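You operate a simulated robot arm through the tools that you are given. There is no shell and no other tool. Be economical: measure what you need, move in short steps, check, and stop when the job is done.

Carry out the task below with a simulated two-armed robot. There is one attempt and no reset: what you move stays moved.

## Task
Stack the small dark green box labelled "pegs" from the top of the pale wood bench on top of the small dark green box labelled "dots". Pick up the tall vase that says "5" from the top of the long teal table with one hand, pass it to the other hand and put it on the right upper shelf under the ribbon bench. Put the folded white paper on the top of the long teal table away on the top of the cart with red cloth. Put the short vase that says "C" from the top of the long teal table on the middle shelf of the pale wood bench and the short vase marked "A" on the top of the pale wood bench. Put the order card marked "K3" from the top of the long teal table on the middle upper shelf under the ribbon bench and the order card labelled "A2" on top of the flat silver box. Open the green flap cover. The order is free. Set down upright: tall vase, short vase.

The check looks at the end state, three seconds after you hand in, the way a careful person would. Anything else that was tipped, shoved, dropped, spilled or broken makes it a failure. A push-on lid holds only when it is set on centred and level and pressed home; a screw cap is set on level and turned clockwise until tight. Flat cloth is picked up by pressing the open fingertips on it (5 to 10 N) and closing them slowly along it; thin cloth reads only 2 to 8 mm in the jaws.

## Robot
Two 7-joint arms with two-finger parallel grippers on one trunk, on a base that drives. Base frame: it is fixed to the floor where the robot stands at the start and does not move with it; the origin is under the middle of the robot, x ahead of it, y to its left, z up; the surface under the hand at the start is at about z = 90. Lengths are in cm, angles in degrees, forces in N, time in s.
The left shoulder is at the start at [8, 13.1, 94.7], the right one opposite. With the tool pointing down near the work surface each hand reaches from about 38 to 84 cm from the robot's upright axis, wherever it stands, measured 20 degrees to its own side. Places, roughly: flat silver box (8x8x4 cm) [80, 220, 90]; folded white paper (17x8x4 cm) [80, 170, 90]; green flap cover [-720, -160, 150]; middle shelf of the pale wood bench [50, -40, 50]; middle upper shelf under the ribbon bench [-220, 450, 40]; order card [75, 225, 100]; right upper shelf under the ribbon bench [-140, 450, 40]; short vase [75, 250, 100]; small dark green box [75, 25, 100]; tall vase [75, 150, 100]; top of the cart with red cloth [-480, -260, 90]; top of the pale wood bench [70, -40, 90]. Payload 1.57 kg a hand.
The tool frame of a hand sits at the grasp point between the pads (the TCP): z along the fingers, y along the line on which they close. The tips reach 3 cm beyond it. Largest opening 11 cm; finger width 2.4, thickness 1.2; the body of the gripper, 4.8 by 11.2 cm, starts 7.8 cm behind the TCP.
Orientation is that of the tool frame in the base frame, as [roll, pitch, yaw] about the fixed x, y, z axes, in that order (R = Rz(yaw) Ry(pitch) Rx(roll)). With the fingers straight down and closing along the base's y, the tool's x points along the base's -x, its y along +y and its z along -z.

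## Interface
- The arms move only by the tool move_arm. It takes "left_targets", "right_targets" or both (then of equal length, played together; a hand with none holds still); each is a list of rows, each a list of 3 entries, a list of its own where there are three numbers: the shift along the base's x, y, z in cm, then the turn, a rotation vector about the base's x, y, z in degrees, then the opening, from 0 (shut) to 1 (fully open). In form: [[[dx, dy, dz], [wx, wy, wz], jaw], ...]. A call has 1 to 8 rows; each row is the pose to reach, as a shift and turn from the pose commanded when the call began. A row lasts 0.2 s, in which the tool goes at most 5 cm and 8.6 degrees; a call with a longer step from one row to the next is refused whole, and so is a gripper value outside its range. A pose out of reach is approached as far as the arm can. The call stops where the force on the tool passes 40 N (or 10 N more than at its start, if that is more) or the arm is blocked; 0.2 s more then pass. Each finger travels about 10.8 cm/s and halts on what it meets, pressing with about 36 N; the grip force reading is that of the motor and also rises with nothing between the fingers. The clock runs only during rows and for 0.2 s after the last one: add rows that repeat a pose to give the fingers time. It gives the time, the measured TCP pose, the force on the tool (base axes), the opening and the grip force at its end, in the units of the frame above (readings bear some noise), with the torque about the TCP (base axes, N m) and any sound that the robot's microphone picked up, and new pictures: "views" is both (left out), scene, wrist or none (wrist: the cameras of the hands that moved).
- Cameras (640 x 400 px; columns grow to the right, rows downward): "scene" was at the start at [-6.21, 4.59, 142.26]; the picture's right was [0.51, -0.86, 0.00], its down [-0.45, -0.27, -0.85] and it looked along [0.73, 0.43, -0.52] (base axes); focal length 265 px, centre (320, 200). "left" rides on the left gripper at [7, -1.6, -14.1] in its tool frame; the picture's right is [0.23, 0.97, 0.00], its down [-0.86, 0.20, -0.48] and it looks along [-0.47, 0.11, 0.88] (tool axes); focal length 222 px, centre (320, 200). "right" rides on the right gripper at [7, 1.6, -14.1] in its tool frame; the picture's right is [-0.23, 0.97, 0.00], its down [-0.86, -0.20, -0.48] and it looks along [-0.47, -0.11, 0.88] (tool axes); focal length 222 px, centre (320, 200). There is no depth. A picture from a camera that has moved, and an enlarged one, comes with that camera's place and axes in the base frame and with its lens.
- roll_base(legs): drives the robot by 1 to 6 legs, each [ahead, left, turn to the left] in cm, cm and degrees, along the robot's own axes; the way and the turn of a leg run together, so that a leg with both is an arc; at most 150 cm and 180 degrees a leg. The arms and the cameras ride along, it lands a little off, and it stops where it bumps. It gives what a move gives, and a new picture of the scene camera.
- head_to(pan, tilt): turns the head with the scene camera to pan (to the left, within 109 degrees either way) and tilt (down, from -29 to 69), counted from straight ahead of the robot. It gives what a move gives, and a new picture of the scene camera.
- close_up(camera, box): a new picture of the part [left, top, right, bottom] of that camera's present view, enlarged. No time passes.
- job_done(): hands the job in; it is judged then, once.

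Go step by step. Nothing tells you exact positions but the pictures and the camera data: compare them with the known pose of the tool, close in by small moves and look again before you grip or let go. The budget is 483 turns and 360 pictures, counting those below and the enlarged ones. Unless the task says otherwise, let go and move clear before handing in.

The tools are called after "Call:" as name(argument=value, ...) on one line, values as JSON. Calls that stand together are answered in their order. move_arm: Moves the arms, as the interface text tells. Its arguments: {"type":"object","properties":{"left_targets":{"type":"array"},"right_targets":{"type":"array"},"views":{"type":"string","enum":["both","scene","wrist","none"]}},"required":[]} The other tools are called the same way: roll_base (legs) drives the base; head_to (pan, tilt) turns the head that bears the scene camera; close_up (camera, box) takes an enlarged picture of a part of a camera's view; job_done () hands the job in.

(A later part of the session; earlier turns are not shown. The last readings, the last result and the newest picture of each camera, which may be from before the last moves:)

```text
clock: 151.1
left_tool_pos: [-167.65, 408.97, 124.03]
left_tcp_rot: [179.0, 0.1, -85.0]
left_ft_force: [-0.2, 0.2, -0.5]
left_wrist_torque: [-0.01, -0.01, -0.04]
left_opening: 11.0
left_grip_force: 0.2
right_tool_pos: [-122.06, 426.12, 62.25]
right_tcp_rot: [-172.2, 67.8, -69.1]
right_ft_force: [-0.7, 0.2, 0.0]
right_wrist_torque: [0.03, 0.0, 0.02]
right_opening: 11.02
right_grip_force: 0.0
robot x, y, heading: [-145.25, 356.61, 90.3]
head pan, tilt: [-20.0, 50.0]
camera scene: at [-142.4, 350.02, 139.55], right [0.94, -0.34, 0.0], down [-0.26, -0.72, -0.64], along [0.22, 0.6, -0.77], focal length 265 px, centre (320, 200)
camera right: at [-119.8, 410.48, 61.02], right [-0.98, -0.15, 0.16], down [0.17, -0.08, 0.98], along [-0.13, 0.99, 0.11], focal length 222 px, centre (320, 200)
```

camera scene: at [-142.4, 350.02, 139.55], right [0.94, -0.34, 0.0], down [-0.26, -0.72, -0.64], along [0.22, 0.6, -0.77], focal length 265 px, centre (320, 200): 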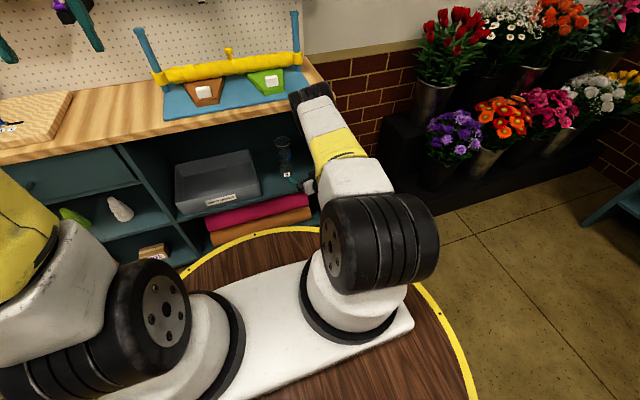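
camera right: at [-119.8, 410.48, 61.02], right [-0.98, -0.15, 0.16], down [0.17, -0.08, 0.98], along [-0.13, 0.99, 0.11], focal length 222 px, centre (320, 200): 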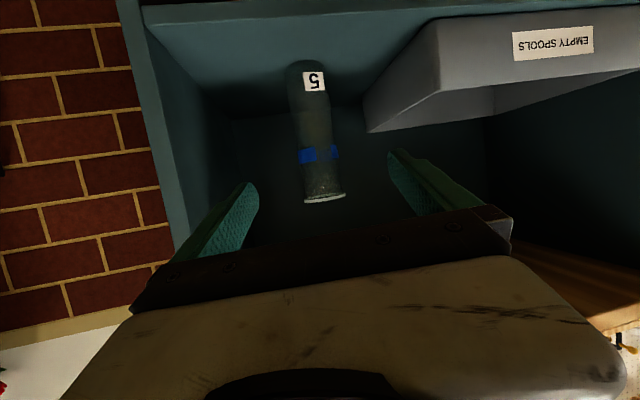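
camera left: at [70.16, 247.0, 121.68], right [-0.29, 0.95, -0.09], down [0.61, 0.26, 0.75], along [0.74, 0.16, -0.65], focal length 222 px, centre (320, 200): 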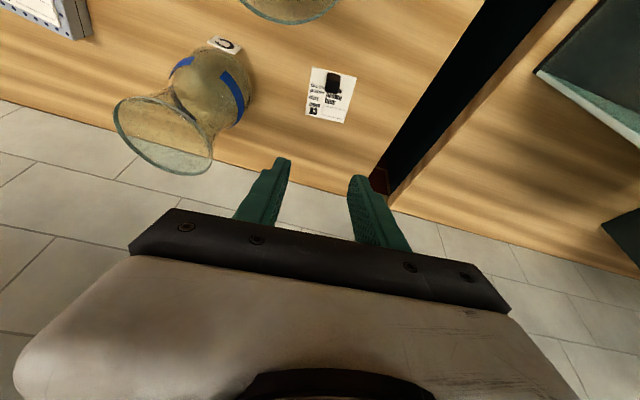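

Vase 5 stands upright on the right upper shelf. I back off and reset the right arm for the trip to vases A and C.

Call:
roll_base(legs=[[-50, 0, 0]])

Call:
move_arm(right_targets=[[[0, -3, 4], [-7, -3, 0], 1], [[0, -6, 8], [-14, -6, 0], 1], [[0, -9, 12], [-21, -9, 0], 1], [[0, -12, 16], [-28, -12, 0], 1], [[0, -15, 20], [-35, -15, 0], 1], [[0, -17, 24], [-42, -18, 0], 1], [[0, -19, 28], [-49, -21, 0], 1], [[0, -20, 32], [-56, -24, 0], 1]], views="scene")

```text
clock: 154.1
left_tool_pos: [-167.42, 359.11, 123.93]
left_tcp_rot: [179.1, 0.1, -85.1]
left_ft_force: [-0.5, -0.6, 0.1]
left_wrist_torque: [0.0, 0.03, 0.01]
left_opening: 10.97
left_grip_force: 0.0
right_tool_pos: [-121.66, 376.22, 62.25]
right_tcp_rot: [-172.2, 67.6, -69.2]
right_ft_force: [0.4, -0.1, 0.2]
right_wrist_torque: [-0.03, 0.03, -0.02]
right_opening: 11.02
right_grip_force: 0.1
robot x, y, heading: [-145.08, 306.76, 90.2]
head pan, tilt: [-20.0, 50.0]
camera scene: at [-142.18, 300.16, 139.55], right [0.94, -0.34, 0.0], down [-0.26, -0.72, -0.64], along [0.22, 0.6, -0.77], focal length 265 px, centre (320, 200)
```

scene: 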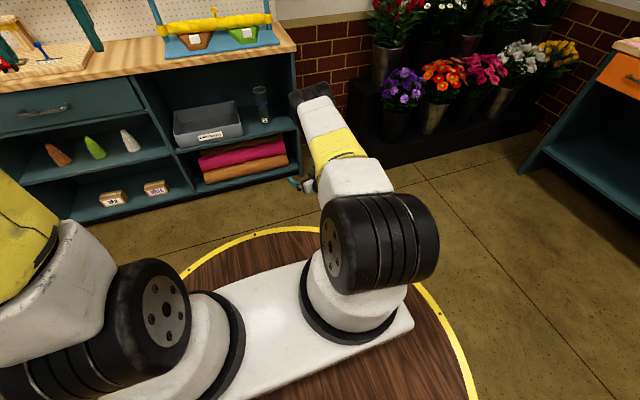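

```text
clock: 155.9
left_tool_pos: [-167.36, 359.14, 124.05]
left_tcp_rot: [179.0, 0.2, -85.1]
left_ft_force: [-0.1, -0.5, -0.1]
left_wrist_torque: [0.01, 0.02, 0.0]
left_opening: 11.0
left_grip_force: 0.0
right_tool_pos: [-121.46, 356.33, 94.38]
right_tcp_rot: [-170.2, 6.9, -67.7]
right_ft_force: [0.1, 0.3, -0.5]
right_wrist_torque: [0.01, 0.02, 0.03]
right_opening: 11.0
right_grip_force: 0.0
robot x, y, heading: [-144.41, 306.93, 90.0]
head pan, tilt: [-20.0, 50.0]
camera scene: at [-142.16, 300.17, 139.55], right [0.94, -0.34, 0.0], down [-0.26, -0.72, -0.64], along [0.22, 0.6, -0.77], focal length 265 px, centre (320, 200)
```

scene: 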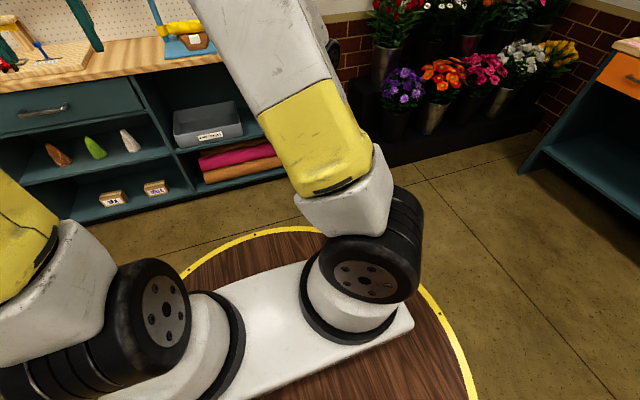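

Call:
move_arm(right_targets=[[[0, 0, 4], [-5, 3.3, 0], 1], [[0, 0, 8.5], [-10, 6.5, 0], 1], [[0, 0, 13], [-10, 6.5, -7], 1], [[0, 0, 17.5], [-10, 6.5, -14], 1], [[0, -2, 22], [-10, 6.5, -22], 1], [[0, -4, 26], [-10, 6.5, -22], 1]], views="none")

Call:
roll_base(legs=[[0, -85, 0], [0, 0, -90]])

```text
clock: 157.3
left_tool_pos: [-167.41, 359.11, 124.08]
left_tcp_rot: [179.0, 0.1, -85.1]
left_ft_force: [-0.7, 0.4, -0.1]
left_wrist_torque: [-0.04, -0.02, 0.01]
left_opening: 10.99
left_grip_force: 0.0
right_tool_pos: [-121.61, 352.05, 120.22]
right_tcp_rot: [-178.3, -1.8, -90.1]
right_ft_force: [0.5, 0.8, -0.2]
right_wrist_torque: [0.0, -0.04, 0.02]
right_opening: 11.0
right_grip_force: 0.1
robot x, y, heading: [-145.12, 306.58, 90.0]
head pan, tilt: [-20.0, 50.0]
```

```text
clock: 165.5
left_tool_pos: [-8.58, 330.38, 123.83]
left_tcp_rot: [179.0, 0.1, -174.5]
left_ft_force: [-0.5, -0.4, -0.9]
left_wrist_torque: [-0.02, 0.0, 0.01]
left_opening: 10.99
left_grip_force: 0.0
right_tool_pos: [-15.19, 284.62, 120.03]
right_tcp_rot: [-178.4, -1.7, -179.5]
right_ft_force: [-0.5, 0.4, 0.5]
right_wrist_torque: [0.01, 0.0, 0.0]
right_opening: 11.01
right_grip_force: 0.1
robot x, y, heading: [-60.45, 307.21, 0.8]
head pan, tilt: [-20.0, 50.0]
camera scene: at [-67.33, 304.53, 139.55], right [-0.33, -0.94, 0.0], down [-0.72, 0.25, -0.64], along [0.61, -0.21, -0.77], focal length 265 px, centre (320, 200)
```

scene: 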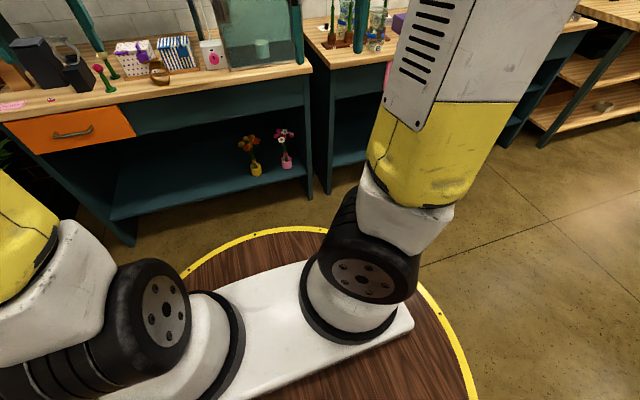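

Call:
roll_base(legs=[[0, -78, -0.8], [40, 0, 0]])

Call:
head_to(pan=0, tilt=35)

```text
clock: 171.8
left_tool_pos: [32.1, 251.95, 123.99]
left_tcp_rot: [179.0, 0.2, -174.9]
left_ft_force: [-0.3, 0.1, 0.9]
left_wrist_torque: [0.0, -0.02, 0.02]
left_opening: 10.99
left_grip_force: 0.1
right_tool_pos: [25.28, 206.04, 120.15]
right_tcp_rot: [-178.6, -1.9, -179.9]
right_ft_force: [-0.4, -0.3, -0.2]
right_wrist_torque: [0.02, -0.02, -0.01]
right_opening: 11.0
right_grip_force: 0.1
robot x, y, heading: [-20.29, 228.99, 0.5]
head pan, tilt: [-20.0, 50.0]
camera scene: at [-26.77, 226.47, 139.55], right [-0.33, -0.94, 0.0], down [-0.72, 0.26, -0.64], along [0.61, -0.21, -0.77], focal length 265 px, centre (320, 200)
```

scene: 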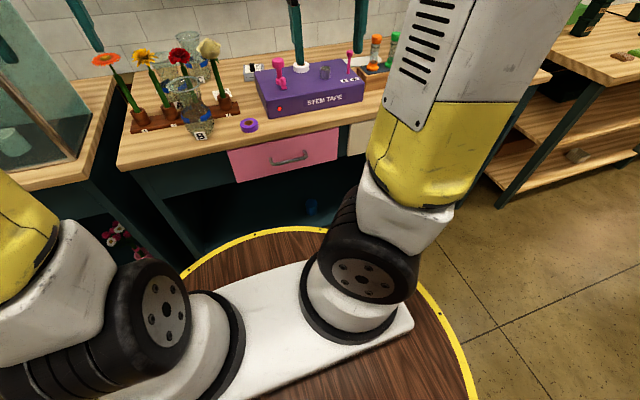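

```text
clock: 172.7
left_tool_pos: [31.99, 251.78, 124.02]
left_tcp_rot: [179.0, 0.2, -174.9]
left_ft_force: [-0.3, 0.2, 0.9]
left_wrist_torque: [-0.05, -0.01, 0.0]
left_opening: 10.96
left_grip_force: 0.0
right_tool_pos: [25.27, 206.12, 120.18]
right_tcp_rot: [-178.3, -1.9, -179.9]
right_ft_force: [0.2, 0.6, -0.9]
right_wrist_torque: [0.0, -0.01, 0.0]
right_opening: 11.01
right_grip_force: 0.0
robot x, y, heading: [-20.03, 229.31, 0.6]
head pan, tilt: [0.0, 35.0]
camera scene: at [-25.21, 229.11, 141.72], right [0.01, -1.0, 0.0], down [-0.57, 0.0, -0.82], along [0.82, 0.01, -0.57], focal length 265 px, centre (320, 200)
```

scene: 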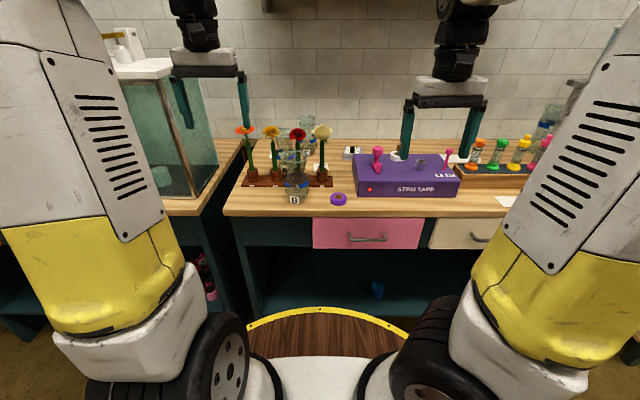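

Call:
move_arm(left_targets=[[[0, 0, 0], [0, 0, -8], 1], [[0, 0, 0], [0, 0, -16], 1], [[0, 0, 0], [0, 0, -24], 1], [[0, 0, 0], [0, 0, -32], 1], [[0, 0, 0], [0, 0, -40], 1], [[0, 0, 0], [0, 0, -48], 1], [[0, 0, 0], [0, 0, -56], 1], [[0, 0, 0], [0, 0, -64], 1]], views="none")

Call:
move_arm(left_targets=[[[0, -1, 0], [0, 0, -8], 1], [[0, -2, 0], [0, 0, -16], 1], [[0, -4, 0], [0, 0, -24], 1], [[0, -6, 0], [0, 0, -31], 1]], views="none")

Call:
roll_base(legs=[[20, 0, -0.5]])

```text
clock: 174.5
left_tool_pos: [32.01, 251.73, 124.01]
left_tcp_rot: [179.0, 0.1, 121.1]
left_ft_force: [-0.3, -0.8, 0.2]
left_wrist_torque: [0.03, 0.01, -0.01]
left_opening: 10.98
left_grip_force: 0.1
right_tool_pos: [25.21, 206.06, 120.11]
right_tcp_rot: [-178.4, -1.7, -179.9]
right_ft_force: [-0.1, -0.1, -0.5]
right_wrist_torque: [0.0, -0.03, 0.03]
right_opening: 10.98
right_grip_force: 0.3
robot x, y, heading: [-20.09, 228.72, 0.7]
head pan, tilt: [0.0, 35.0]
```

```text
clock: 175.5
left_tool_pos: [32.11, 245.89, 124.1]
left_tcp_rot: [179.0, 0.1, 90.0]
left_ft_force: [-0.2, 0.3, 0.4]
left_wrist_torque: [0.0, -0.03, 0.03]
left_opening: 11.01
left_grip_force: 0.0
right_tool_pos: [25.14, 206.13, 120.11]
right_tcp_rot: [-178.3, -1.8, -179.9]
right_ft_force: [0.1, -0.2, -0.2]
right_wrist_torque: [-0.02, -0.02, -0.02]
right_opening: 10.98
right_grip_force: 0.1
robot x, y, heading: [-19.97, 229.09, 0.3]
head pan, tilt: [0.0, 35.0]
```

```text
clock: 177.1
left_tool_pos: [51.88, 245.35, 123.91]
left_tcp_rot: [178.9, 0.2, 89.6]
left_ft_force: [0.9, 0.4, -0.2]
left_wrist_torque: [-0.01, -0.02, -0.02]
left_opening: 11.01
left_grip_force: 0.1
right_tool_pos: [44.7, 205.77, 120.21]
right_tcp_rot: [-178.6, -1.8, 179.5]
right_ft_force: [-0.1, -0.7, 0.6]
right_wrist_torque: [-0.01, -0.04, 0.02]
right_opening: 10.99
right_grip_force: 0.0
robot x, y, heading: [-0.58, 228.93, -0.0]
head pan, tilt: [0.0, 35.0]
camera scene: at [-5.53, 229.23, 141.72], right [0.0, -1.0, 0.0], down [-0.57, 0.0, -0.82], along [0.82, 0.0, -0.57], focal length 265 px, centre (320, 200)
```

scene: 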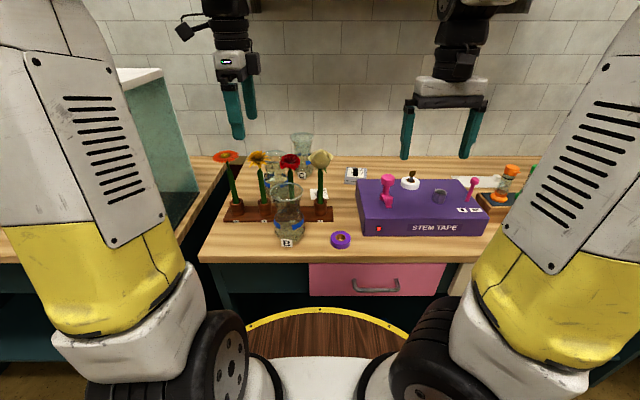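

Call:
move_arm(left_targets=[[[4.5, -0.5, 0], [0, 0, 0], 1], [[9, -1, 0], [0, 0, 0], 1], [[13.5, -1.5, -1], [0, 0, 0], 1], [[17.6, -1.8, -2], [0, 0, 0], 1], [[17.6, -1.8, -4], [0, 0, 0], 1]], views="both")

```text
clock: 178.2
left_tool_pos: [69.43, 243.52, 120.1]
left_tcp_rot: [179.1, 0.1, 89.5]
left_ft_force: [1.3, 0.6, 0.5]
left_wrist_torque: [-0.03, -0.03, -0.02]
left_opening: 11.01
left_grip_force: 0.0
right_tool_pos: [44.71, 205.67, 120.1]
right_tcp_rot: [-178.5, -1.9, 179.5]
right_ft_force: [-0.4, 0.3, 0.1]
right_wrist_torque: [0.01, -0.03, 0.0]
right_opening: 11.0
right_grip_force: 0.1
robot x, y, heading: [-0.02, 229.32, -0.2]
head pan, tilt: [0.0, 35.0]
camera scene: at [-5.5, 229.22, 141.72], right [0.0, -1.0, 0.0], down [-0.57, 0.0, -0.82], along [0.82, 0.0, -0.57], focal length 265 px, centre (320, 200)
camera left: at [67.74, 250.68, 134.16], right [0.98, 0.22, 0.02], down [0.18, -0.86, 0.48], along [0.12, -0.47, -0.88], focal length 222 px, centre (320, 200)
```

scene: 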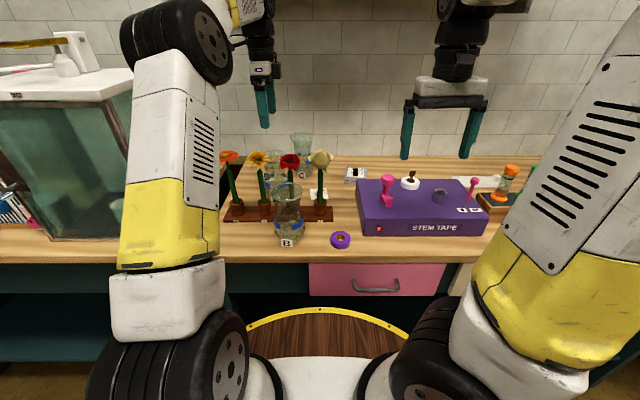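
left: 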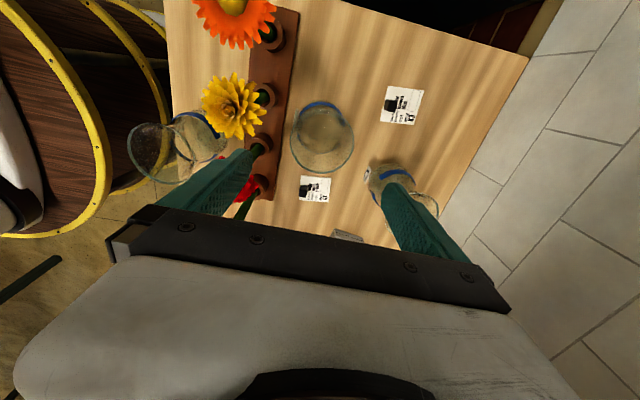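

Call:
move_arm(left_targets=[[[0.9, 0.4, 0], [0, 0, 0], 0.88], [[0.9, 0.4, -4], [0, 0, 0], 0.88], [[0.9, 0.4, -8], [0, 0, 0], 0.88], [[0.9, 0.4, -10.5], [0, 0, 0], 0.88]], views="wrist")

```text
clock: 179.2
left_tool_pos: [70.33, 243.9, 109.49]
left_tcp_rot: [179.0, 0.1, 89.6]
left_ft_force: [-0.7, 0.6, 0.4]
left_wrist_torque: [0.01, 0.01, 0.02]
left_opening: 9.67
left_grip_force: 0.1
right_tool_pos: [44.71, 205.65, 120.05]
right_tcp_rot: [-178.6, -1.7, 179.6]
right_ft_force: [0.1, 0.1, 1.0]
right_wrist_torque: [0.01, 0.01, -0.01]
right_opening: 11.01
right_grip_force: 0.1
robot x, y, heading: [-0.31, 229.2, 0.0]
head pan, tilt: [0.0, 35.0]
camera left: at [68.63, 251.13, 123.62], right [0.98, 0.22, 0.02], down [0.18, -0.86, 0.48], along [0.12, -0.47, -0.87], focal length 222 px, centre (320, 200)
```

left: 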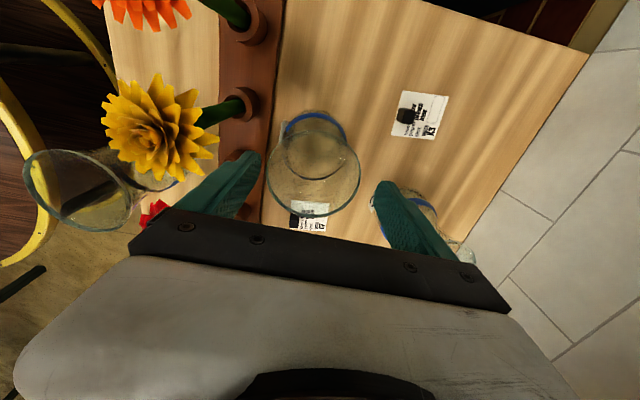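

Call:
move_arm(left_targets=[[[-0.1, 0.2, -4], [0, 0, 0], 0.88], [[-0.1, 0.2, -8], [0, 0, 0], 0.88], [[-0.1, 0.2, -10.5], [0, 0, 0], 0.88]], views="wrist")

```text
clock: 180.1
left_tool_pos: [70.33, 244.14, 98.95]
left_tcp_rot: [179.1, 0.1, 89.7]
left_ft_force: [-0.2, 0.2, -0.3]
left_wrist_torque: [-0.01, -0.02, 0.03]
left_opening: 9.66
left_grip_force: 0.1
right_tool_pos: [44.72, 205.74, 120.16]
right_tcp_rot: [-178.4, -1.8, 179.6]
right_ft_force: [0.5, 0.3, 0.1]
right_wrist_torque: [0.01, -0.01, -0.01]
right_opening: 10.99
right_grip_force: 0.0
robot x, y, heading: [-0.62, 229.16, -0.3]
head pan, tilt: [0.0, 35.0]
camera left: at [68.57, 251.33, 113.16], right [0.98, 0.22, 0.02], down [0.18, -0.86, 0.48], along [0.12, -0.47, -0.88], focal length 222 px, centre (320, 200)
```

left: 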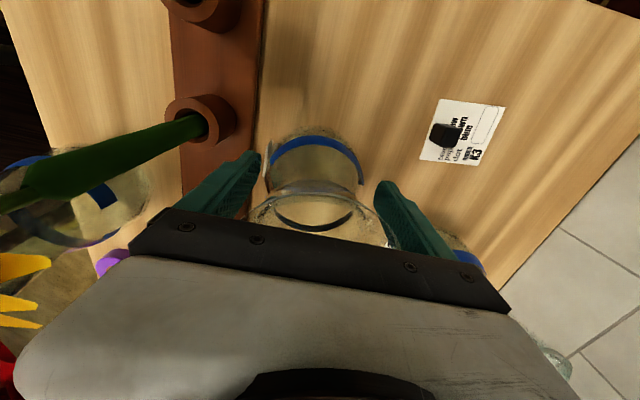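

Call:
move_arm(left_targets=[[[0, 0, 0], [0, 0, 0], 0.75], [[0, 0, 0], [0, 0, 0], 0.65], [[0, 0, 0], [0, 0, 0], 0.5], [[0, 0, 0], [0, 0, 0], 0.35], [[0, 0, 0], [0, 0, 0], 0.35]], views="wrist")

```text
clock: 181.2
left_tool_pos: [70.3, 244.2, 99.04]
left_tcp_rot: [178.9, 0.2, 89.5]
left_ft_force: [-0.3, 0.4, -0.1]
left_wrist_torque: [-0.01, 0.14, -0.01]
left_opening: 8.2
left_grip_force: 36.1
right_tool_pos: [44.74, 205.7, 120.23]
right_tcp_rot: [-178.4, -1.8, 179.5]
right_ft_force: [0.8, 0.2, -0.3]
right_wrist_torque: [0.0, 0.01, -0.02]
right_opening: 10.99
right_grip_force: 0.0
robot x, y, heading: [-0.11, 229.09, -0.1]
head pan, tilt: [0.0, 35.0]
camera left: at [68.6, 251.33, 113.16], right [0.98, 0.22, 0.02], down [0.18, -0.86, 0.48], along [0.12, -0.47, -0.88], focal length 222 px, centre (320, 200)
```

left: 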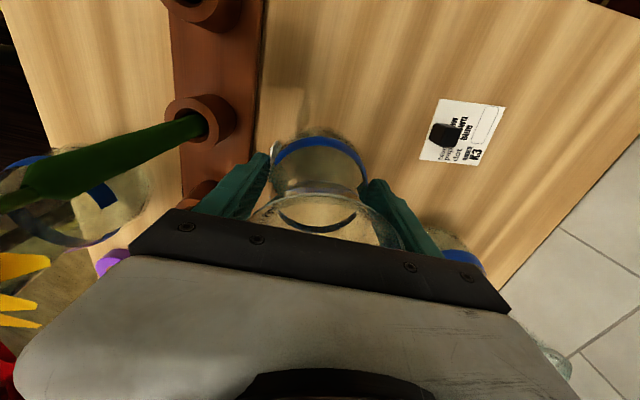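

Call:
move_arm(left_targets=[[[0, 0, 0.7], [0, 0, 0], 0.35], [[0, 0, 1.5], [0, 0, 0], 0.35], [[0, 0, 2.5], [0, 0, 0], 0.35]], views="wrist")

```text
clock: 182.1
left_tool_pos: [70.4, 244.18, 101.56]
left_tcp_rot: [179.0, 0.1, 89.5]
left_ft_force: [0.7, 0.1, -5.2]
left_wrist_torque: [0.06, 0.01, 0.01]
left_opening: 8.19
left_grip_force: 36.0
right_tool_pos: [44.66, 205.66, 120.18]
right_tcp_rot: [-178.4, -1.8, 179.5]
right_ft_force: [0.5, 0.2, 0.1]
right_wrist_torque: [-0.02, 0.0, -0.01]
right_opening: 11.02
right_grip_force: 0.1
robot x, y, heading: [-0.36, 229.06, -0.2]
head pan, tilt: [0.0, 35.0]
camera left: at [68.6, 251.3, 115.68], right [0.98, 0.22, 0.02], down [0.18, -0.86, 0.48], along [0.12, -0.47, -0.87], focal length 222 px, centre (320, 200)
```

left: 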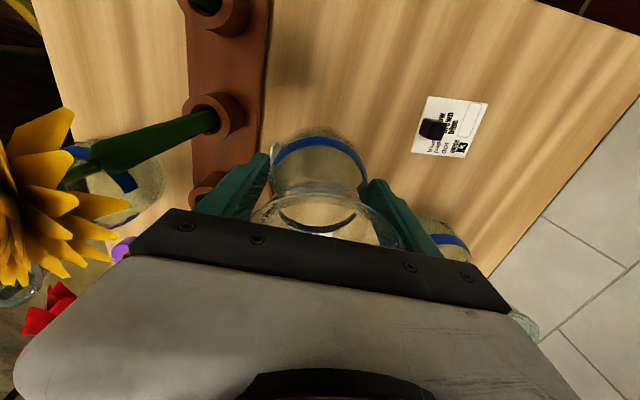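

Call:
move_arm(left_targets=[[[0, 0, 4], [0, 0, 0], 0.35], [[0, 0, 8], [0, 0, 0], 0.35], [[0, 0, 12], [0, 0, 0], 0.35], [[-0.5, 0, 16], [0, 0, 0], 0.35], [[-1, 0, 20], [0, 0, 0], 0.35], [[-2, 0, 24], [0, 0, 0], 0.35], [[-3, 0, 26], [0, 0, 0], 0.35]], views="scene")

```text
clock: 183.7
left_tool_pos: [67.26, 243.93, 127.54]
left_tcp_rot: [179.0, 0.2, 89.5]
left_ft_force: [0.7, 0.3, -6.3]
left_wrist_torque: [0.06, 0.01, 0.0]
left_opening: 8.16
left_grip_force: 36.0
right_tool_pos: [44.82, 205.75, 120.07]
right_tcp_rot: [-178.5, -1.8, 179.5]
right_ft_force: [-0.1, -0.5, -0.1]
right_wrist_torque: [-0.01, 0.04, -0.01]
right_opening: 10.98
right_grip_force: 0.1
robot x, y, heading: [-0.56, 228.93, -0.2]
head pan, tilt: [0.0, 35.0]
camera scene: at [-5.48, 229.23, 141.72], right [0.0, -1.0, 0.0], down [-0.57, 0.0, -0.82], along [0.82, 0.0, -0.57], focal length 265 px, centre (320, 200)
```

scene: 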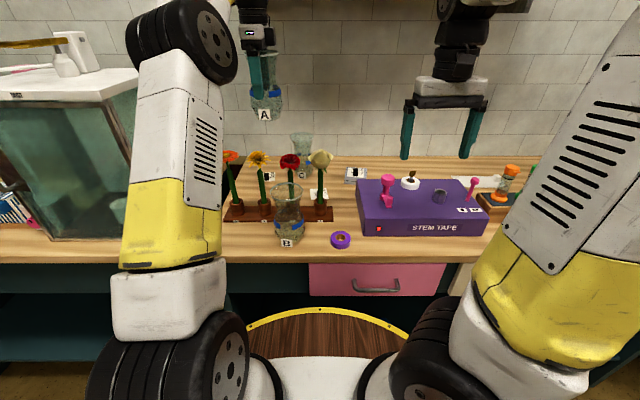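

Call:
move_arm(left_targets=[[[-4, 0, 0], [0, 0, 0], 0.35], [[-8, 0, 0], [0, 0, 0], 0.35], [[-12, 0, 0], [0, 0, 0], 0.35], [[-16, 0.5, 0], [0, 0, 0], 0.35], [[-20, 1, 0], [0, 0, 0], 0.35], [[-24, 2, 0], [0, 0, 0], 0.35], [[-27, 4, 0], [0, 0, 0], 0.35], [[-29, 6, 0], [0, 0, 0], 0.35]], views="scene")

```text
clock: 185.4
left_tool_pos: [38.24, 250.25, 127.42]
left_tcp_rot: [179.1, 0.0, 89.4]
left_ft_force: [-0.2, 0.5, -5.3]
left_wrist_torque: [0.03, 0.01, -0.03]
left_opening: 8.2
left_grip_force: 35.7
right_tool_pos: [44.62, 205.58, 120.15]
right_tcp_rot: [-178.5, -1.8, 179.5]
right_ft_force: [0.5, 0.1, -1.6]
right_wrist_torque: [0.0, -0.03, 0.03]
right_opening: 11.01
right_grip_force: 0.0
robot x, y, heading: [-0.38, 229.01, 0.0]
head pan, tilt: [0.0, 35.0]
camera scene: at [-5.49, 229.22, 141.72], right [0.0, -1.0, 0.0], down [-0.57, 0.0, -0.82], along [0.82, 0.0, -0.57], focal length 265 px, centre (320, 200)
```

scene: 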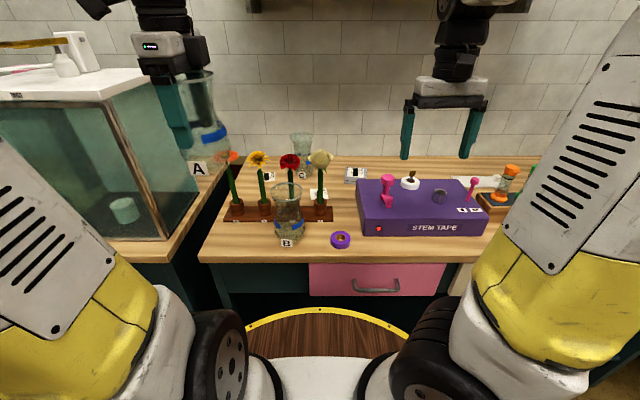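

Call:
roll_base(legs=[[0, 9, 0]])

Call:
move_arm(right_targets=[[[1, 2, 1], [0, -7, 0], 1], [[2, 5, 2], [0, -14, 0], 1], [[3, 8, 3], [0, -21, 0], 1], [[5, 11, 4], [0, -28, 0], 1], [[8, 14, 4], [0, -35, 0], 1], [[11, 17, 4], [0, -41, 0], 1], [[14, 20, 4], [0, -46, 0], 1], [[18, 22, 4], [0, -46, 0], 1]], views="both")

```text
clock: 186.6
left_tool_pos: [38.26, 259.32, 127.56]
left_tcp_rot: [178.9, 0.1, 89.6]
left_ft_force: [0.3, -0.9, -6.1]
left_wrist_torque: [0.07, -0.01, -0.03]
left_opening: 8.18
left_grip_force: 36.7
right_tool_pos: [44.72, 214.81, 120.24]
right_tcp_rot: [-178.4, -1.7, 179.5]
right_ft_force: [-0.3, 0.2, 0.3]
right_wrist_torque: [0.06, -0.01, 0.06]
right_opening: 10.99
right_grip_force: 0.0
robot x, y, heading: [-0.69, 238.24, 0.3]
head pan, tilt: [0.0, 35.0]
camera scene: at [-5.49, 238.34, 141.72], right [0.0, -1.0, 0.0], down [-0.57, 0.0, -0.82], along [0.82, 0.0, -0.57], focal length 265 px, centre (320, 200)
```

scene: 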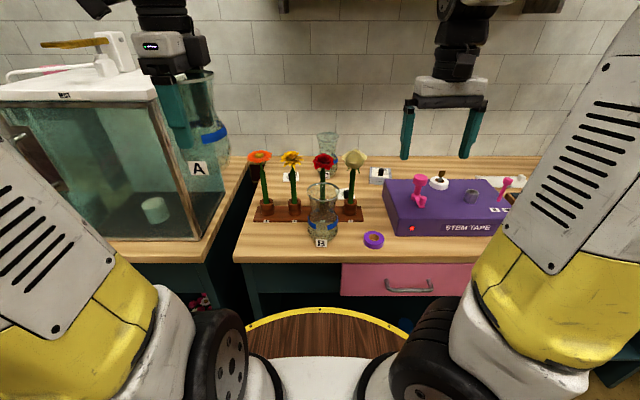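

```text
clock: 188.4
left_tool_pos: [38.34, 259.35, 127.46]
left_tcp_rot: [178.9, 0.1, 89.6]
left_ft_force: [-0.4, -0.2, -5.0]
left_wrist_torque: [0.08, -0.01, 0.0]
left_opening: 8.18
left_grip_force: 36.3
right_tool_pos: [62.9, 237.01, 124.34]
right_tcp_rot: [-178.9, 44.3, 179.3]
right_ft_force: [0.0, 0.4, 0.6]
right_wrist_torque: [0.03, 0.0, 0.02]
right_opening: 11.01
right_grip_force: 0.3
robot x, y, heading: [-0.24, 238.13, -0.2]
head pan, tilt: [0.0, 35.0]
camera scene: at [-5.54, 238.34, 141.72], right [0.0, -1.0, 0.0], down [-0.57, 0.0, -0.82], along [0.82, 0.0, -0.57], focal length 265 px, centre (320, 200)
camera right: at [47.9, 239.07, 129.47], right [0.19, 0.97, 0.15], down [0.27, -0.19, 0.94], along [0.94, -0.14, -0.3], focal length 222 px, centre (320, 200)
```

scene: 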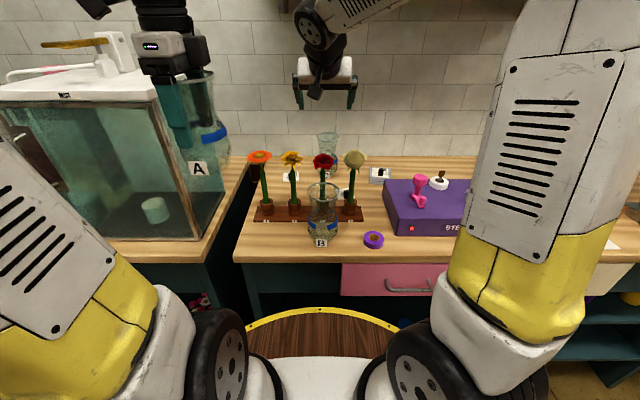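
right: 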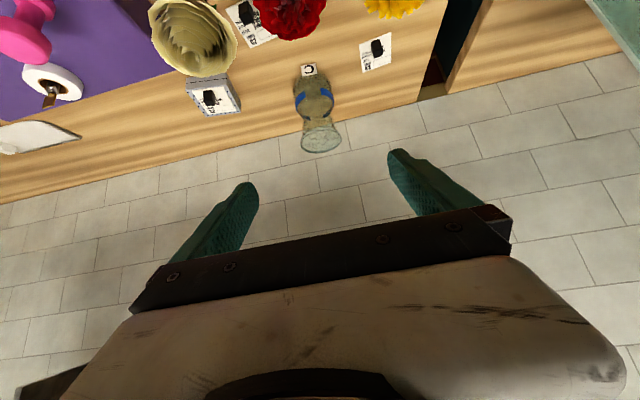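

Call:
move_arm(right_targets=[[[4, -0.4, 0], [0, 0, 0], 1], [[8, -0.8, -1], [0, 0, 0], 1], [[12, -1.2, -2], [0, 0, 0], 1], [[15, -1.4, -4], [0, 0, 0], 1], [[17, -1.4, -7], [0, 0, 0], 1], [[17, -1.4, -11], [0, 0, 0], 1]], views="both")

```text
clock: 189.8
left_tool_pos: [38.32, 259.33, 127.61]
left_tcp_rot: [179.0, 0.1, 89.6]
left_ft_force: [0.4, 0.1, -5.7]
left_wrist_torque: [0.07, -0.01, 0.0]
left_opening: 8.19
left_grip_force: 36.1
right_tool_pos: [79.75, 235.46, 113.23]
right_tcp_rot: [-178.9, 44.4, 179.4]
right_ft_force: [-0.2, -0.3, -0.1]
right_wrist_torque: [0.02, 0.0, 0.05]
right_opening: 10.98
right_grip_force: 0.1
robot x, y, heading: [-0.66, 238.04, -0.2]
head pan, tilt: [0.0, 35.0]
camera scene: at [-5.5, 238.35, 141.72], right [0.0, -1.0, 0.0], down [-0.57, 0.0, -0.82], along [0.82, 0.0, -0.57], focal length 265 px, centre (320, 200)
camera right: at [64.93, 237.61, 118.36], right [0.19, 0.97, 0.15], down [0.27, -0.19, 0.94], along [0.94, -0.14, -0.3], focal length 222 px, centre (320, 200)
```

scene: 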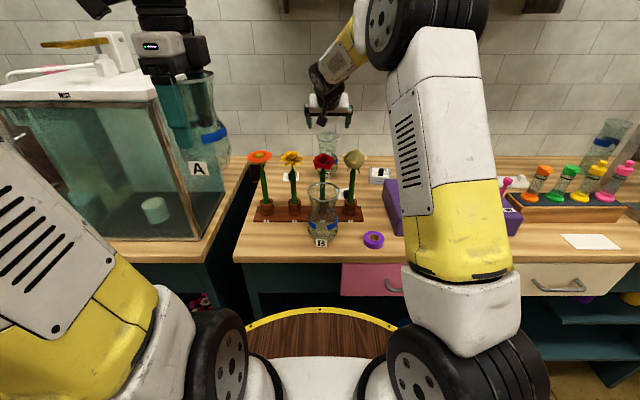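
right: 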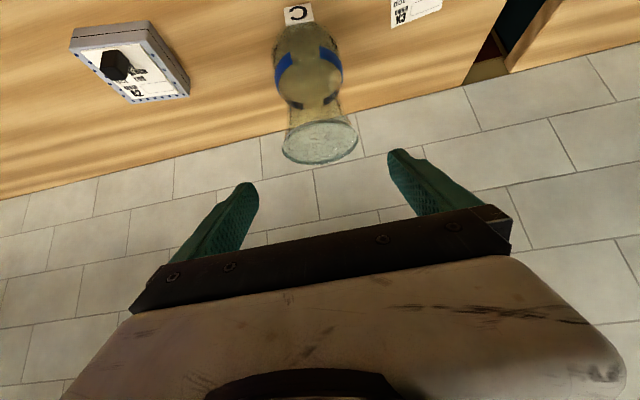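

Call:
move_arm(right_targets=[[[0.3, 0.1, -4.5], [0, 0, 0], 1], [[0.5, 0.1, -9], [0, 0, 0], 1], [[0.8, 0.1, -13], [0, 0, 0], 1]], views="both")

```text
clock: 190.6
left_tool_pos: [38.36, 259.35, 127.42]
left_tcp_rot: [178.9, 0.1, 89.5]
left_ft_force: [-0.4, -0.1, -5.0]
left_wrist_torque: [0.05, 0.01, 0.02]
left_opening: 8.18
left_grip_force: 36.1
right_tool_pos: [80.43, 235.54, 100.21]
right_tcp_rot: [-178.8, 44.3, 179.5]
right_ft_force: [-0.1, -1.0, 0.2]
right_wrist_torque: [0.0, 0.01, -0.02]
right_opening: 11.01
right_grip_force: 0.0
robot x, y, heading: [-0.43, 238.16, -0.2]
head pan, tilt: [0.0, 35.0]
camera scene: at [-5.5, 238.35, 141.72], right [0.0, -1.0, 0.0], down [-0.57, 0.0, -0.82], along [0.82, 0.0, -0.57], focal length 265 px, centre (320, 200)
camera right: at [65.67, 237.68, 105.38], right [0.19, 0.97, 0.14], down [0.27, -0.19, 0.94], along [0.94, -0.14, -0.3], focal length 222 px, centre (320, 200)
```

scene: 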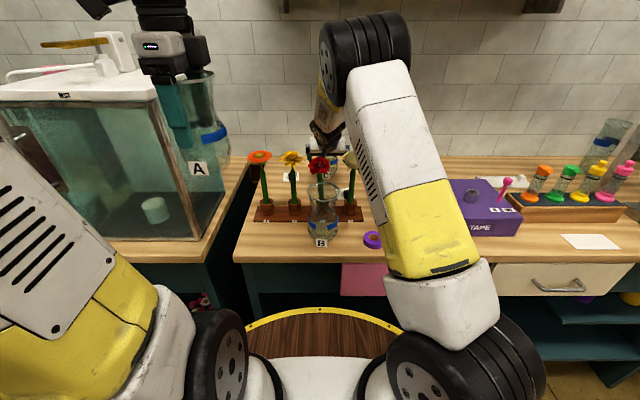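
right: 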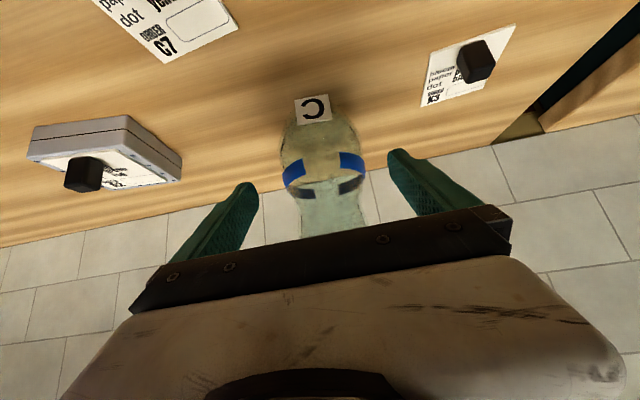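

Call:
move_arm(right_targets=[[[2.3, 0.1, -2.3], [0, 0, 0], 1], [[4.5, 0.1, -4.6], [0, 0, 0], 1], [[4.5, 0.1, -4.6], [0, 0, 0], 1]], views="both")

```text
clock: 191.4
left_tool_pos: [38.3, 259.39, 127.5]
left_tcp_rot: [179.0, 0.1, 89.6]
left_ft_force: [-0.5, -0.5, -4.8]
left_wrist_torque: [0.07, 0.03, 0.0]
left_opening: 8.21
left_grip_force: 35.8
right_tool_pos: [85.05, 235.64, 95.4]
right_tcp_rot: [-178.9, 44.2, 179.4]
right_ft_force: [-1.5, -0.2, -1.0]
right_wrist_torque: [0.01, -0.1, 0.01]
right_opening: 11.01
right_grip_force: 0.0
robot x, y, heading: [-0.47, 238.1, -0.2]
head pan, tilt: [0.0, 35.0]
camera scene: at [-5.49, 238.36, 141.72], right [0.0, -1.0, 0.0], down [-0.57, 0.0, -0.82], along [0.82, 0.0, -0.57], focal length 265 px, centre (320, 200)
camera right: at [70.22, 237.77, 100.74], right [0.19, 0.97, 0.15], down [0.28, -0.19, 0.94], along [0.94, -0.14, -0.3], focal length 222 px, centre (320, 200)
```

scene: 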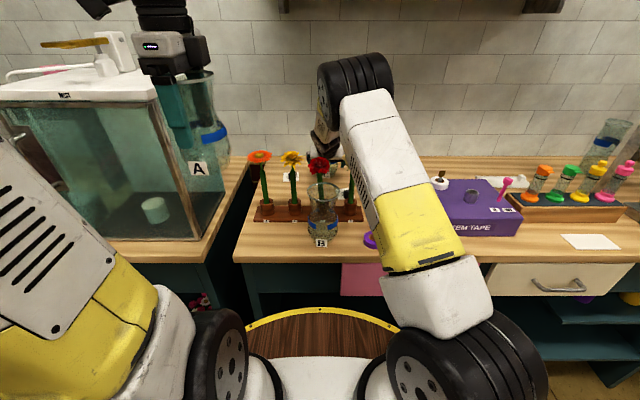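
right: 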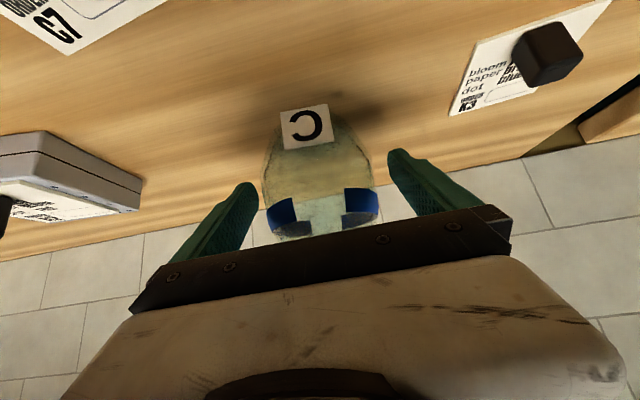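

Call:
move_arm(right_targets=[[[0, 0, 0], [0, 0, 0], 0.85], [[0, 0, 0], [0, 0, 0], 0.7], [[0, 0, 0], [0, 0, 0], 0.55], [[0, 0, 0], [0, 0, 0], 0.4], [[0, 0, 0], [0, 0, 0], 0.4], [[0, 0, 1], [0, 0, 0], 0.4], [[0, 0, 2.5], [0, 0, 0], 0.4]], views="both")

```text
clock: 193.0
left_tool_pos: [38.46, 259.36, 127.53]
left_tcp_rot: [178.9, 0.1, 89.6]
left_ft_force: [1.1, 0.0, -6.7]
left_wrist_torque: [0.04, 0.05, 0.03]
left_opening: 8.17
left_grip_force: 36.5
right_tool_pos: [84.91, 235.65, 98.04]
right_tcp_rot: [-178.8, 44.0, 179.4]
right_ft_force: [-0.4, -0.3, -4.8]
right_wrist_torque: [0.01, 0.03, -0.01]
right_opening: 8.72
right_grip_force: 36.4
robot x, y, heading: [-0.48, 238.35, -0.0]
head pan, tilt: [0.0, 35.0]
camera scene: at [-5.45, 238.37, 141.72], right [0.0, -1.0, 0.0], down [-0.57, 0.0, -0.82], along [0.82, 0.0, -0.57], focal length 265 px, centre (320, 200)
camera right: at [70.2, 237.83, 103.3], right [0.19, 0.97, 0.14], down [0.28, -0.19, 0.94], along [0.94, -0.14, -0.3], focal length 222 px, centre (320, 200)
```

scene: 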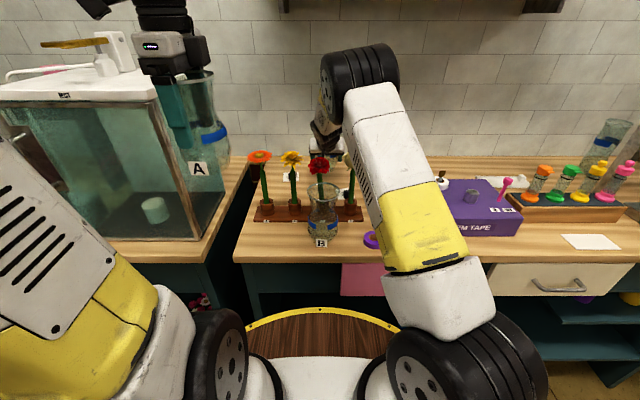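
right: 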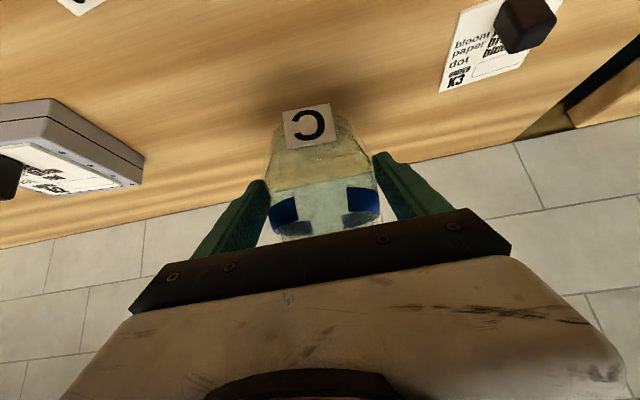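

Call:
move_arm(right_targets=[[[-1, 0, 4], [0, 0, 0], 0.4], [[-2, 0, 8], [0, 0, 0], 0.4], [[-4, 0, 12], [0, 0, 0], 0.4], [[-7, 0, 16], [0, 0, 0], 0.4], [[-10, 0, 20], [0, 0, 0], 0.4], [[-13, 0, 24], [0, 0, 0], 0.4], [[-16, -1, 27], [0, 0, 0], 0.4]], views="both")

```text
clock: 194.6
left_tool_pos: [38.39, 259.38, 127.44]
left_tcp_rot: [179.0, 0.2, 89.6]
left_ft_force: [1.2, 0.3, -6.6]
left_wrist_torque: [0.02, 0.04, 0.01]
left_opening: 8.14
left_grip_force: 35.8
right_tool_pos: [69.03, 234.64, 125.06]
right_tcp_rot: [-178.9, 44.2, 179.4]
right_ft_force: [0.1, 0.5, -5.7]
right_wrist_torque: [0.01, 0.07, -0.01]
right_opening: 8.75
right_grip_force: 36.4
robot x, y, heading: [-0.43, 238.38, -0.1]
head pan, tilt: [0.0, 35.0]
camera scene: at [-5.43, 238.38, 141.72], right [0.0, -1.0, 0.0], down [-0.57, 0.0, -0.82], along [0.82, 0.0, -0.57], focal length 265 px, centre (320, 200)
camera right: at [54.22, 236.81, 130.21], right [0.19, 0.97, 0.14], down [0.28, -0.19, 0.94], along [0.94, -0.14, -0.3], focal length 222 px, centre (320, 200)
```

scene: 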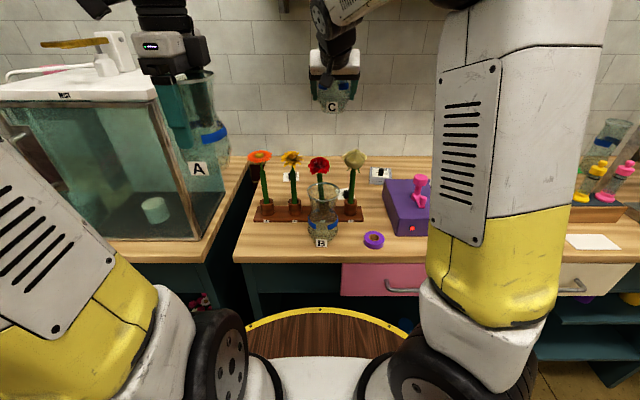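
right: 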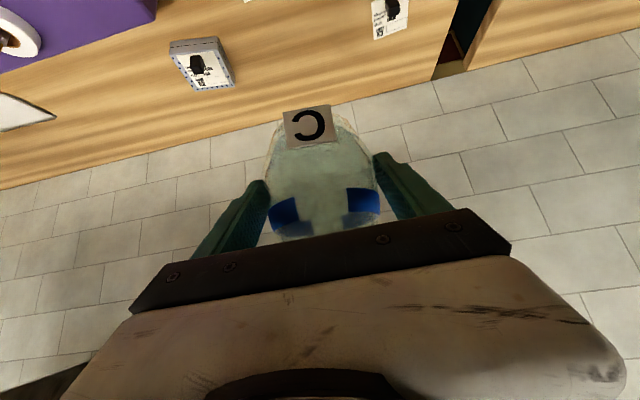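

Call:
roll_base(legs=[[-45, 0, 0], [0, -140, 0], [0, -120, 0]])

Call:
head_to(pan=-10, tilt=35)

```text
clock: 209.5
left_tool_pos: [-6.44, 0.45, 127.41]
left_tcp_rot: [179.0, 0.2, 89.7]
left_ft_force: [-0.8, 0.1, -5.5]
left_wrist_torque: [0.02, -0.03, 0.03]
left_opening: 8.18
left_grip_force: 36.1
right_tool_pos: [24.47, -24.18, 124.94]
right_tcp_rot: [-178.9, 44.2, 179.6]
right_ft_force: [-0.3, 0.4, -5.2]
right_wrist_torque: [0.0, 0.08, 0.01]
right_opening: 8.76
right_grip_force: 36.0
robot x, y, heading: [-44.51, -20.95, 0.2]
head pan, tilt: [0.0, 35.0]
camera scene: at [-50.1, -20.69, 141.72], right [0.0, -1.0, 0.0], down [-0.57, 0.0, -0.82], along [0.82, 0.0, -0.57], focal length 265 px, centre (320, 200)
```

scene: 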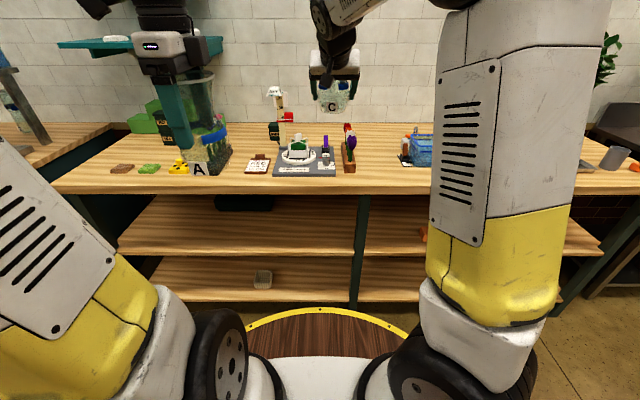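

```text
clock: 210.2
left_tool_pos: [-6.35, 0.29, 127.52]
left_tcp_rot: [179.0, 0.2, 89.7]
left_ft_force: [1.2, 0.0, -5.1]
left_wrist_torque: [0.03, 0.02, 0.0]
left_opening: 8.17
left_grip_force: 36.0
right_tool_pos: [24.37, -24.12, 124.94]
right_tcp_rot: [-178.8, 44.1, 179.6]
right_ft_force: [-1.1, -1.0, -5.8]
right_wrist_torque: [0.05, 0.02, 0.0]
right_opening: 8.74
right_grip_force: 35.7
robot x, y, heading: [-44.83, -20.66, -0.2]
head pan, tilt: [-10.0, 35.0]
camera scene: at [-50.23, -22.22, 141.72], right [-0.17, -0.99, 0.0], down [-0.57, 0.1, -0.82], along [0.81, -0.14, -0.57], focal length 265 px, centre (320, 200)
```

scene: 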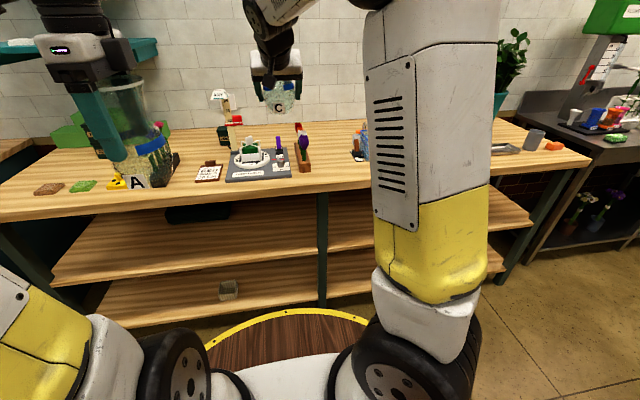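

Call:
close_up(camera="scene", box=[0, 140, 380, 340])

Call:
head_to(pan=-45, tilt=30)

```text
1.68 times, centred on (190, 240) of scene
camera zoom: at [-50.23, -22.22, 141.72], right [-0.17, -0.99, 0.0], down [-0.57, 0.1, -0.82], along [0.81, -0.14, -0.57], focal length 447 px, centre (539, 133)
```

zoom: 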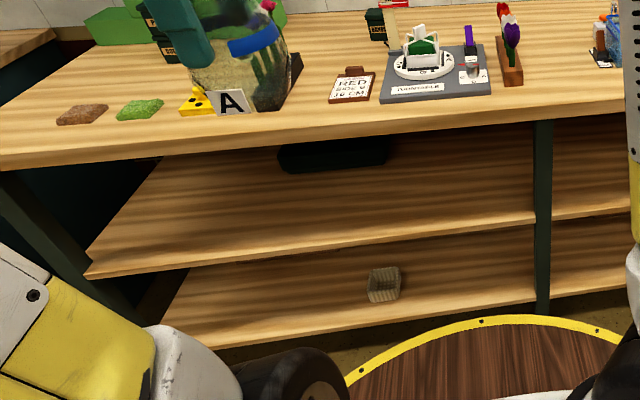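

```text
clock: 211.2
left_tool_pos: [-6.41, 0.53, 127.58]
left_tcp_rot: [179.1, 0.0, 89.8]
left_ft_force: [0.2, 0.8, -6.4]
left_wrist_torque: [0.04, 0.0, -0.01]
left_opening: 8.17
left_grip_force: 36.4
right_tool_pos: [24.51, -24.11, 125.05]
right_tcp_rot: [-178.9, 44.2, 179.5]
right_ft_force: [1.3, -0.3, -5.7]
right_wrist_torque: [0.02, 0.09, 0.01]
right_opening: 8.73
right_grip_force: 36.2
robot x, y, heading: [-45.21, -20.53, 0.0]
head pan, tilt: [-45.0, 30.0]
camera scene: at [-52.5, -27.09, 142.5], right [-0.7, -0.71, 0.0], down [-0.35, 0.35, -0.87], along [0.61, -0.61, -0.5], focal length 265 px, centre (320, 200)
```

scene: 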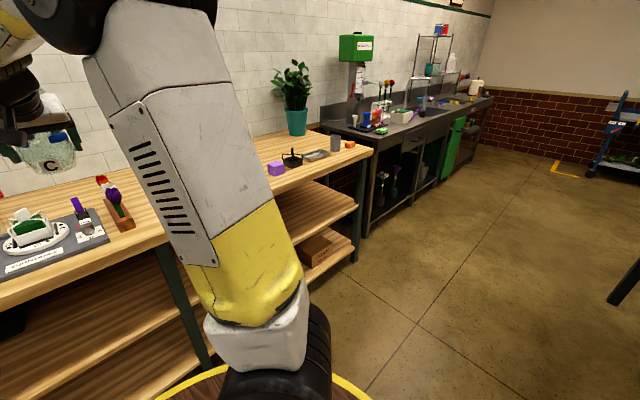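

Call:
move_arm(right_targets=[[[-4, -2, 0], [0, 0, 0], 0.4], [[-8, -4, 0], [0, 0, 0], 0.4], [[-12, -6, 0], [0, 0, 0], 0.4], [[-14, -8, 0], [0, 0, 0], 0.4]], views="none")

Call:
head_to(pan=0, tilt=45)

Call:
roll_base(legs=[[0, 44, 0], [20, 0, 0]])

```text
clock: 212.2
left_tool_pos: [-6.33, 0.41, 127.58]
left_tcp_rot: [178.9, 0.2, 89.8]
left_ft_force: [0.0, 0.6, -5.7]
left_wrist_torque: [0.02, 0.02, 0.02]
left_opening: 8.18
left_grip_force: 36.1
right_tool_pos: [10.3, -32.11, 125.01]
right_tcp_rot: [-179.0, 44.3, 179.6]
right_ft_force: [0.6, 0.0, -6.5]
right_wrist_torque: [0.01, 0.1, 0.0]
right_opening: 8.73
right_grip_force: 36.2
robot x, y, heading: [-44.95, -20.79, -0.1]
head pan, tilt: [-45.0, 30.0]
```

```text
clock: 213.3
left_tool_pos: [-6.36, 0.39, 127.48]
left_tcp_rot: [179.0, 0.1, 89.9]
left_ft_force: [-0.2, 0.1, -6.3]
left_wrist_torque: [0.07, 0.01, -0.06]
left_opening: 8.17
left_grip_force: 35.8
right_tool_pos: [10.44, -32.24, 124.88]
right_tcp_rot: [-178.9, 44.3, 179.7]
right_ft_force: [0.1, 0.9, -6.1]
right_wrist_torque: [0.0, 0.06, 0.02]
right_opening: 8.74
right_grip_force: 36.2
robot x, y, heading: [-44.91, -20.64, -0.0]
head pan, tilt: [0.0, 45.0]
camera scene: at [-50.79, -20.71, 140.24], right [0.0, -1.0, 0.0], down [-0.71, 0.0, -0.71], along [0.71, 0.0, -0.71], focal length 265 px, centre (320, 200)
```

scene: 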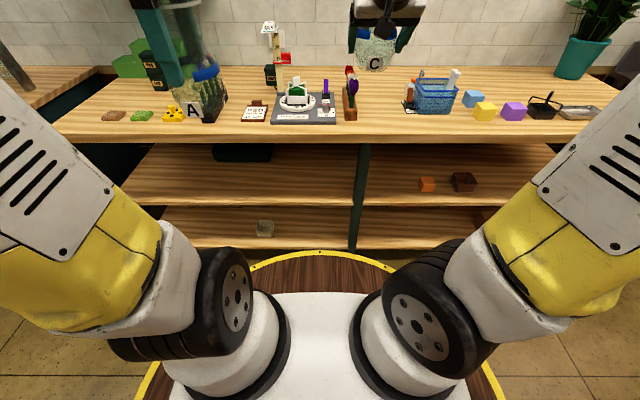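

```text
clock: 217.2
left_tool_pos: [13.85, 44.62, 127.52]
left_tcp_rot: [179.1, 0.0, 89.8]
left_ft_force: [0.1, -0.2, -5.7]
left_wrist_torque: [0.07, -0.01, 0.03]
left_opening: 8.19
left_grip_force: 36.7
right_tool_pos: [30.46, 11.85, 125.02]
right_tcp_rot: [-179.0, 44.2, 179.6]
right_ft_force: [-0.3, 0.4, -6.0]
right_wrist_torque: [0.01, 0.09, 0.01]
right_opening: 8.73
right_grip_force: 36.0
robot x, y, heading: [-24.82, 23.43, 0.1]
head pan, tilt: [0.0, 45.0]
camera scene: at [-30.7, 23.45, 140.24], right [0.0, -1.0, 0.0], down [-0.71, 0.0, -0.71], along [0.71, 0.0, -0.71], focal length 265 px, centre (320, 200)
```

scene: 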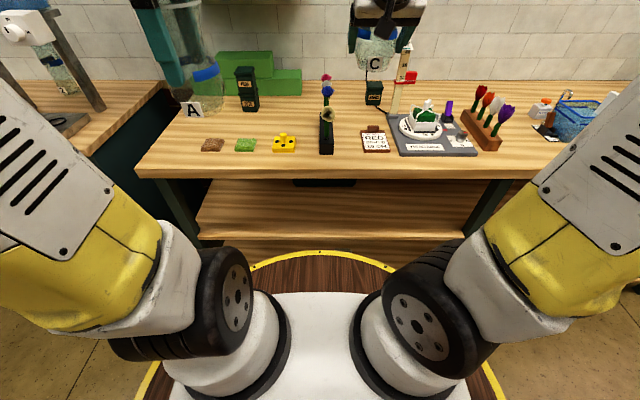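

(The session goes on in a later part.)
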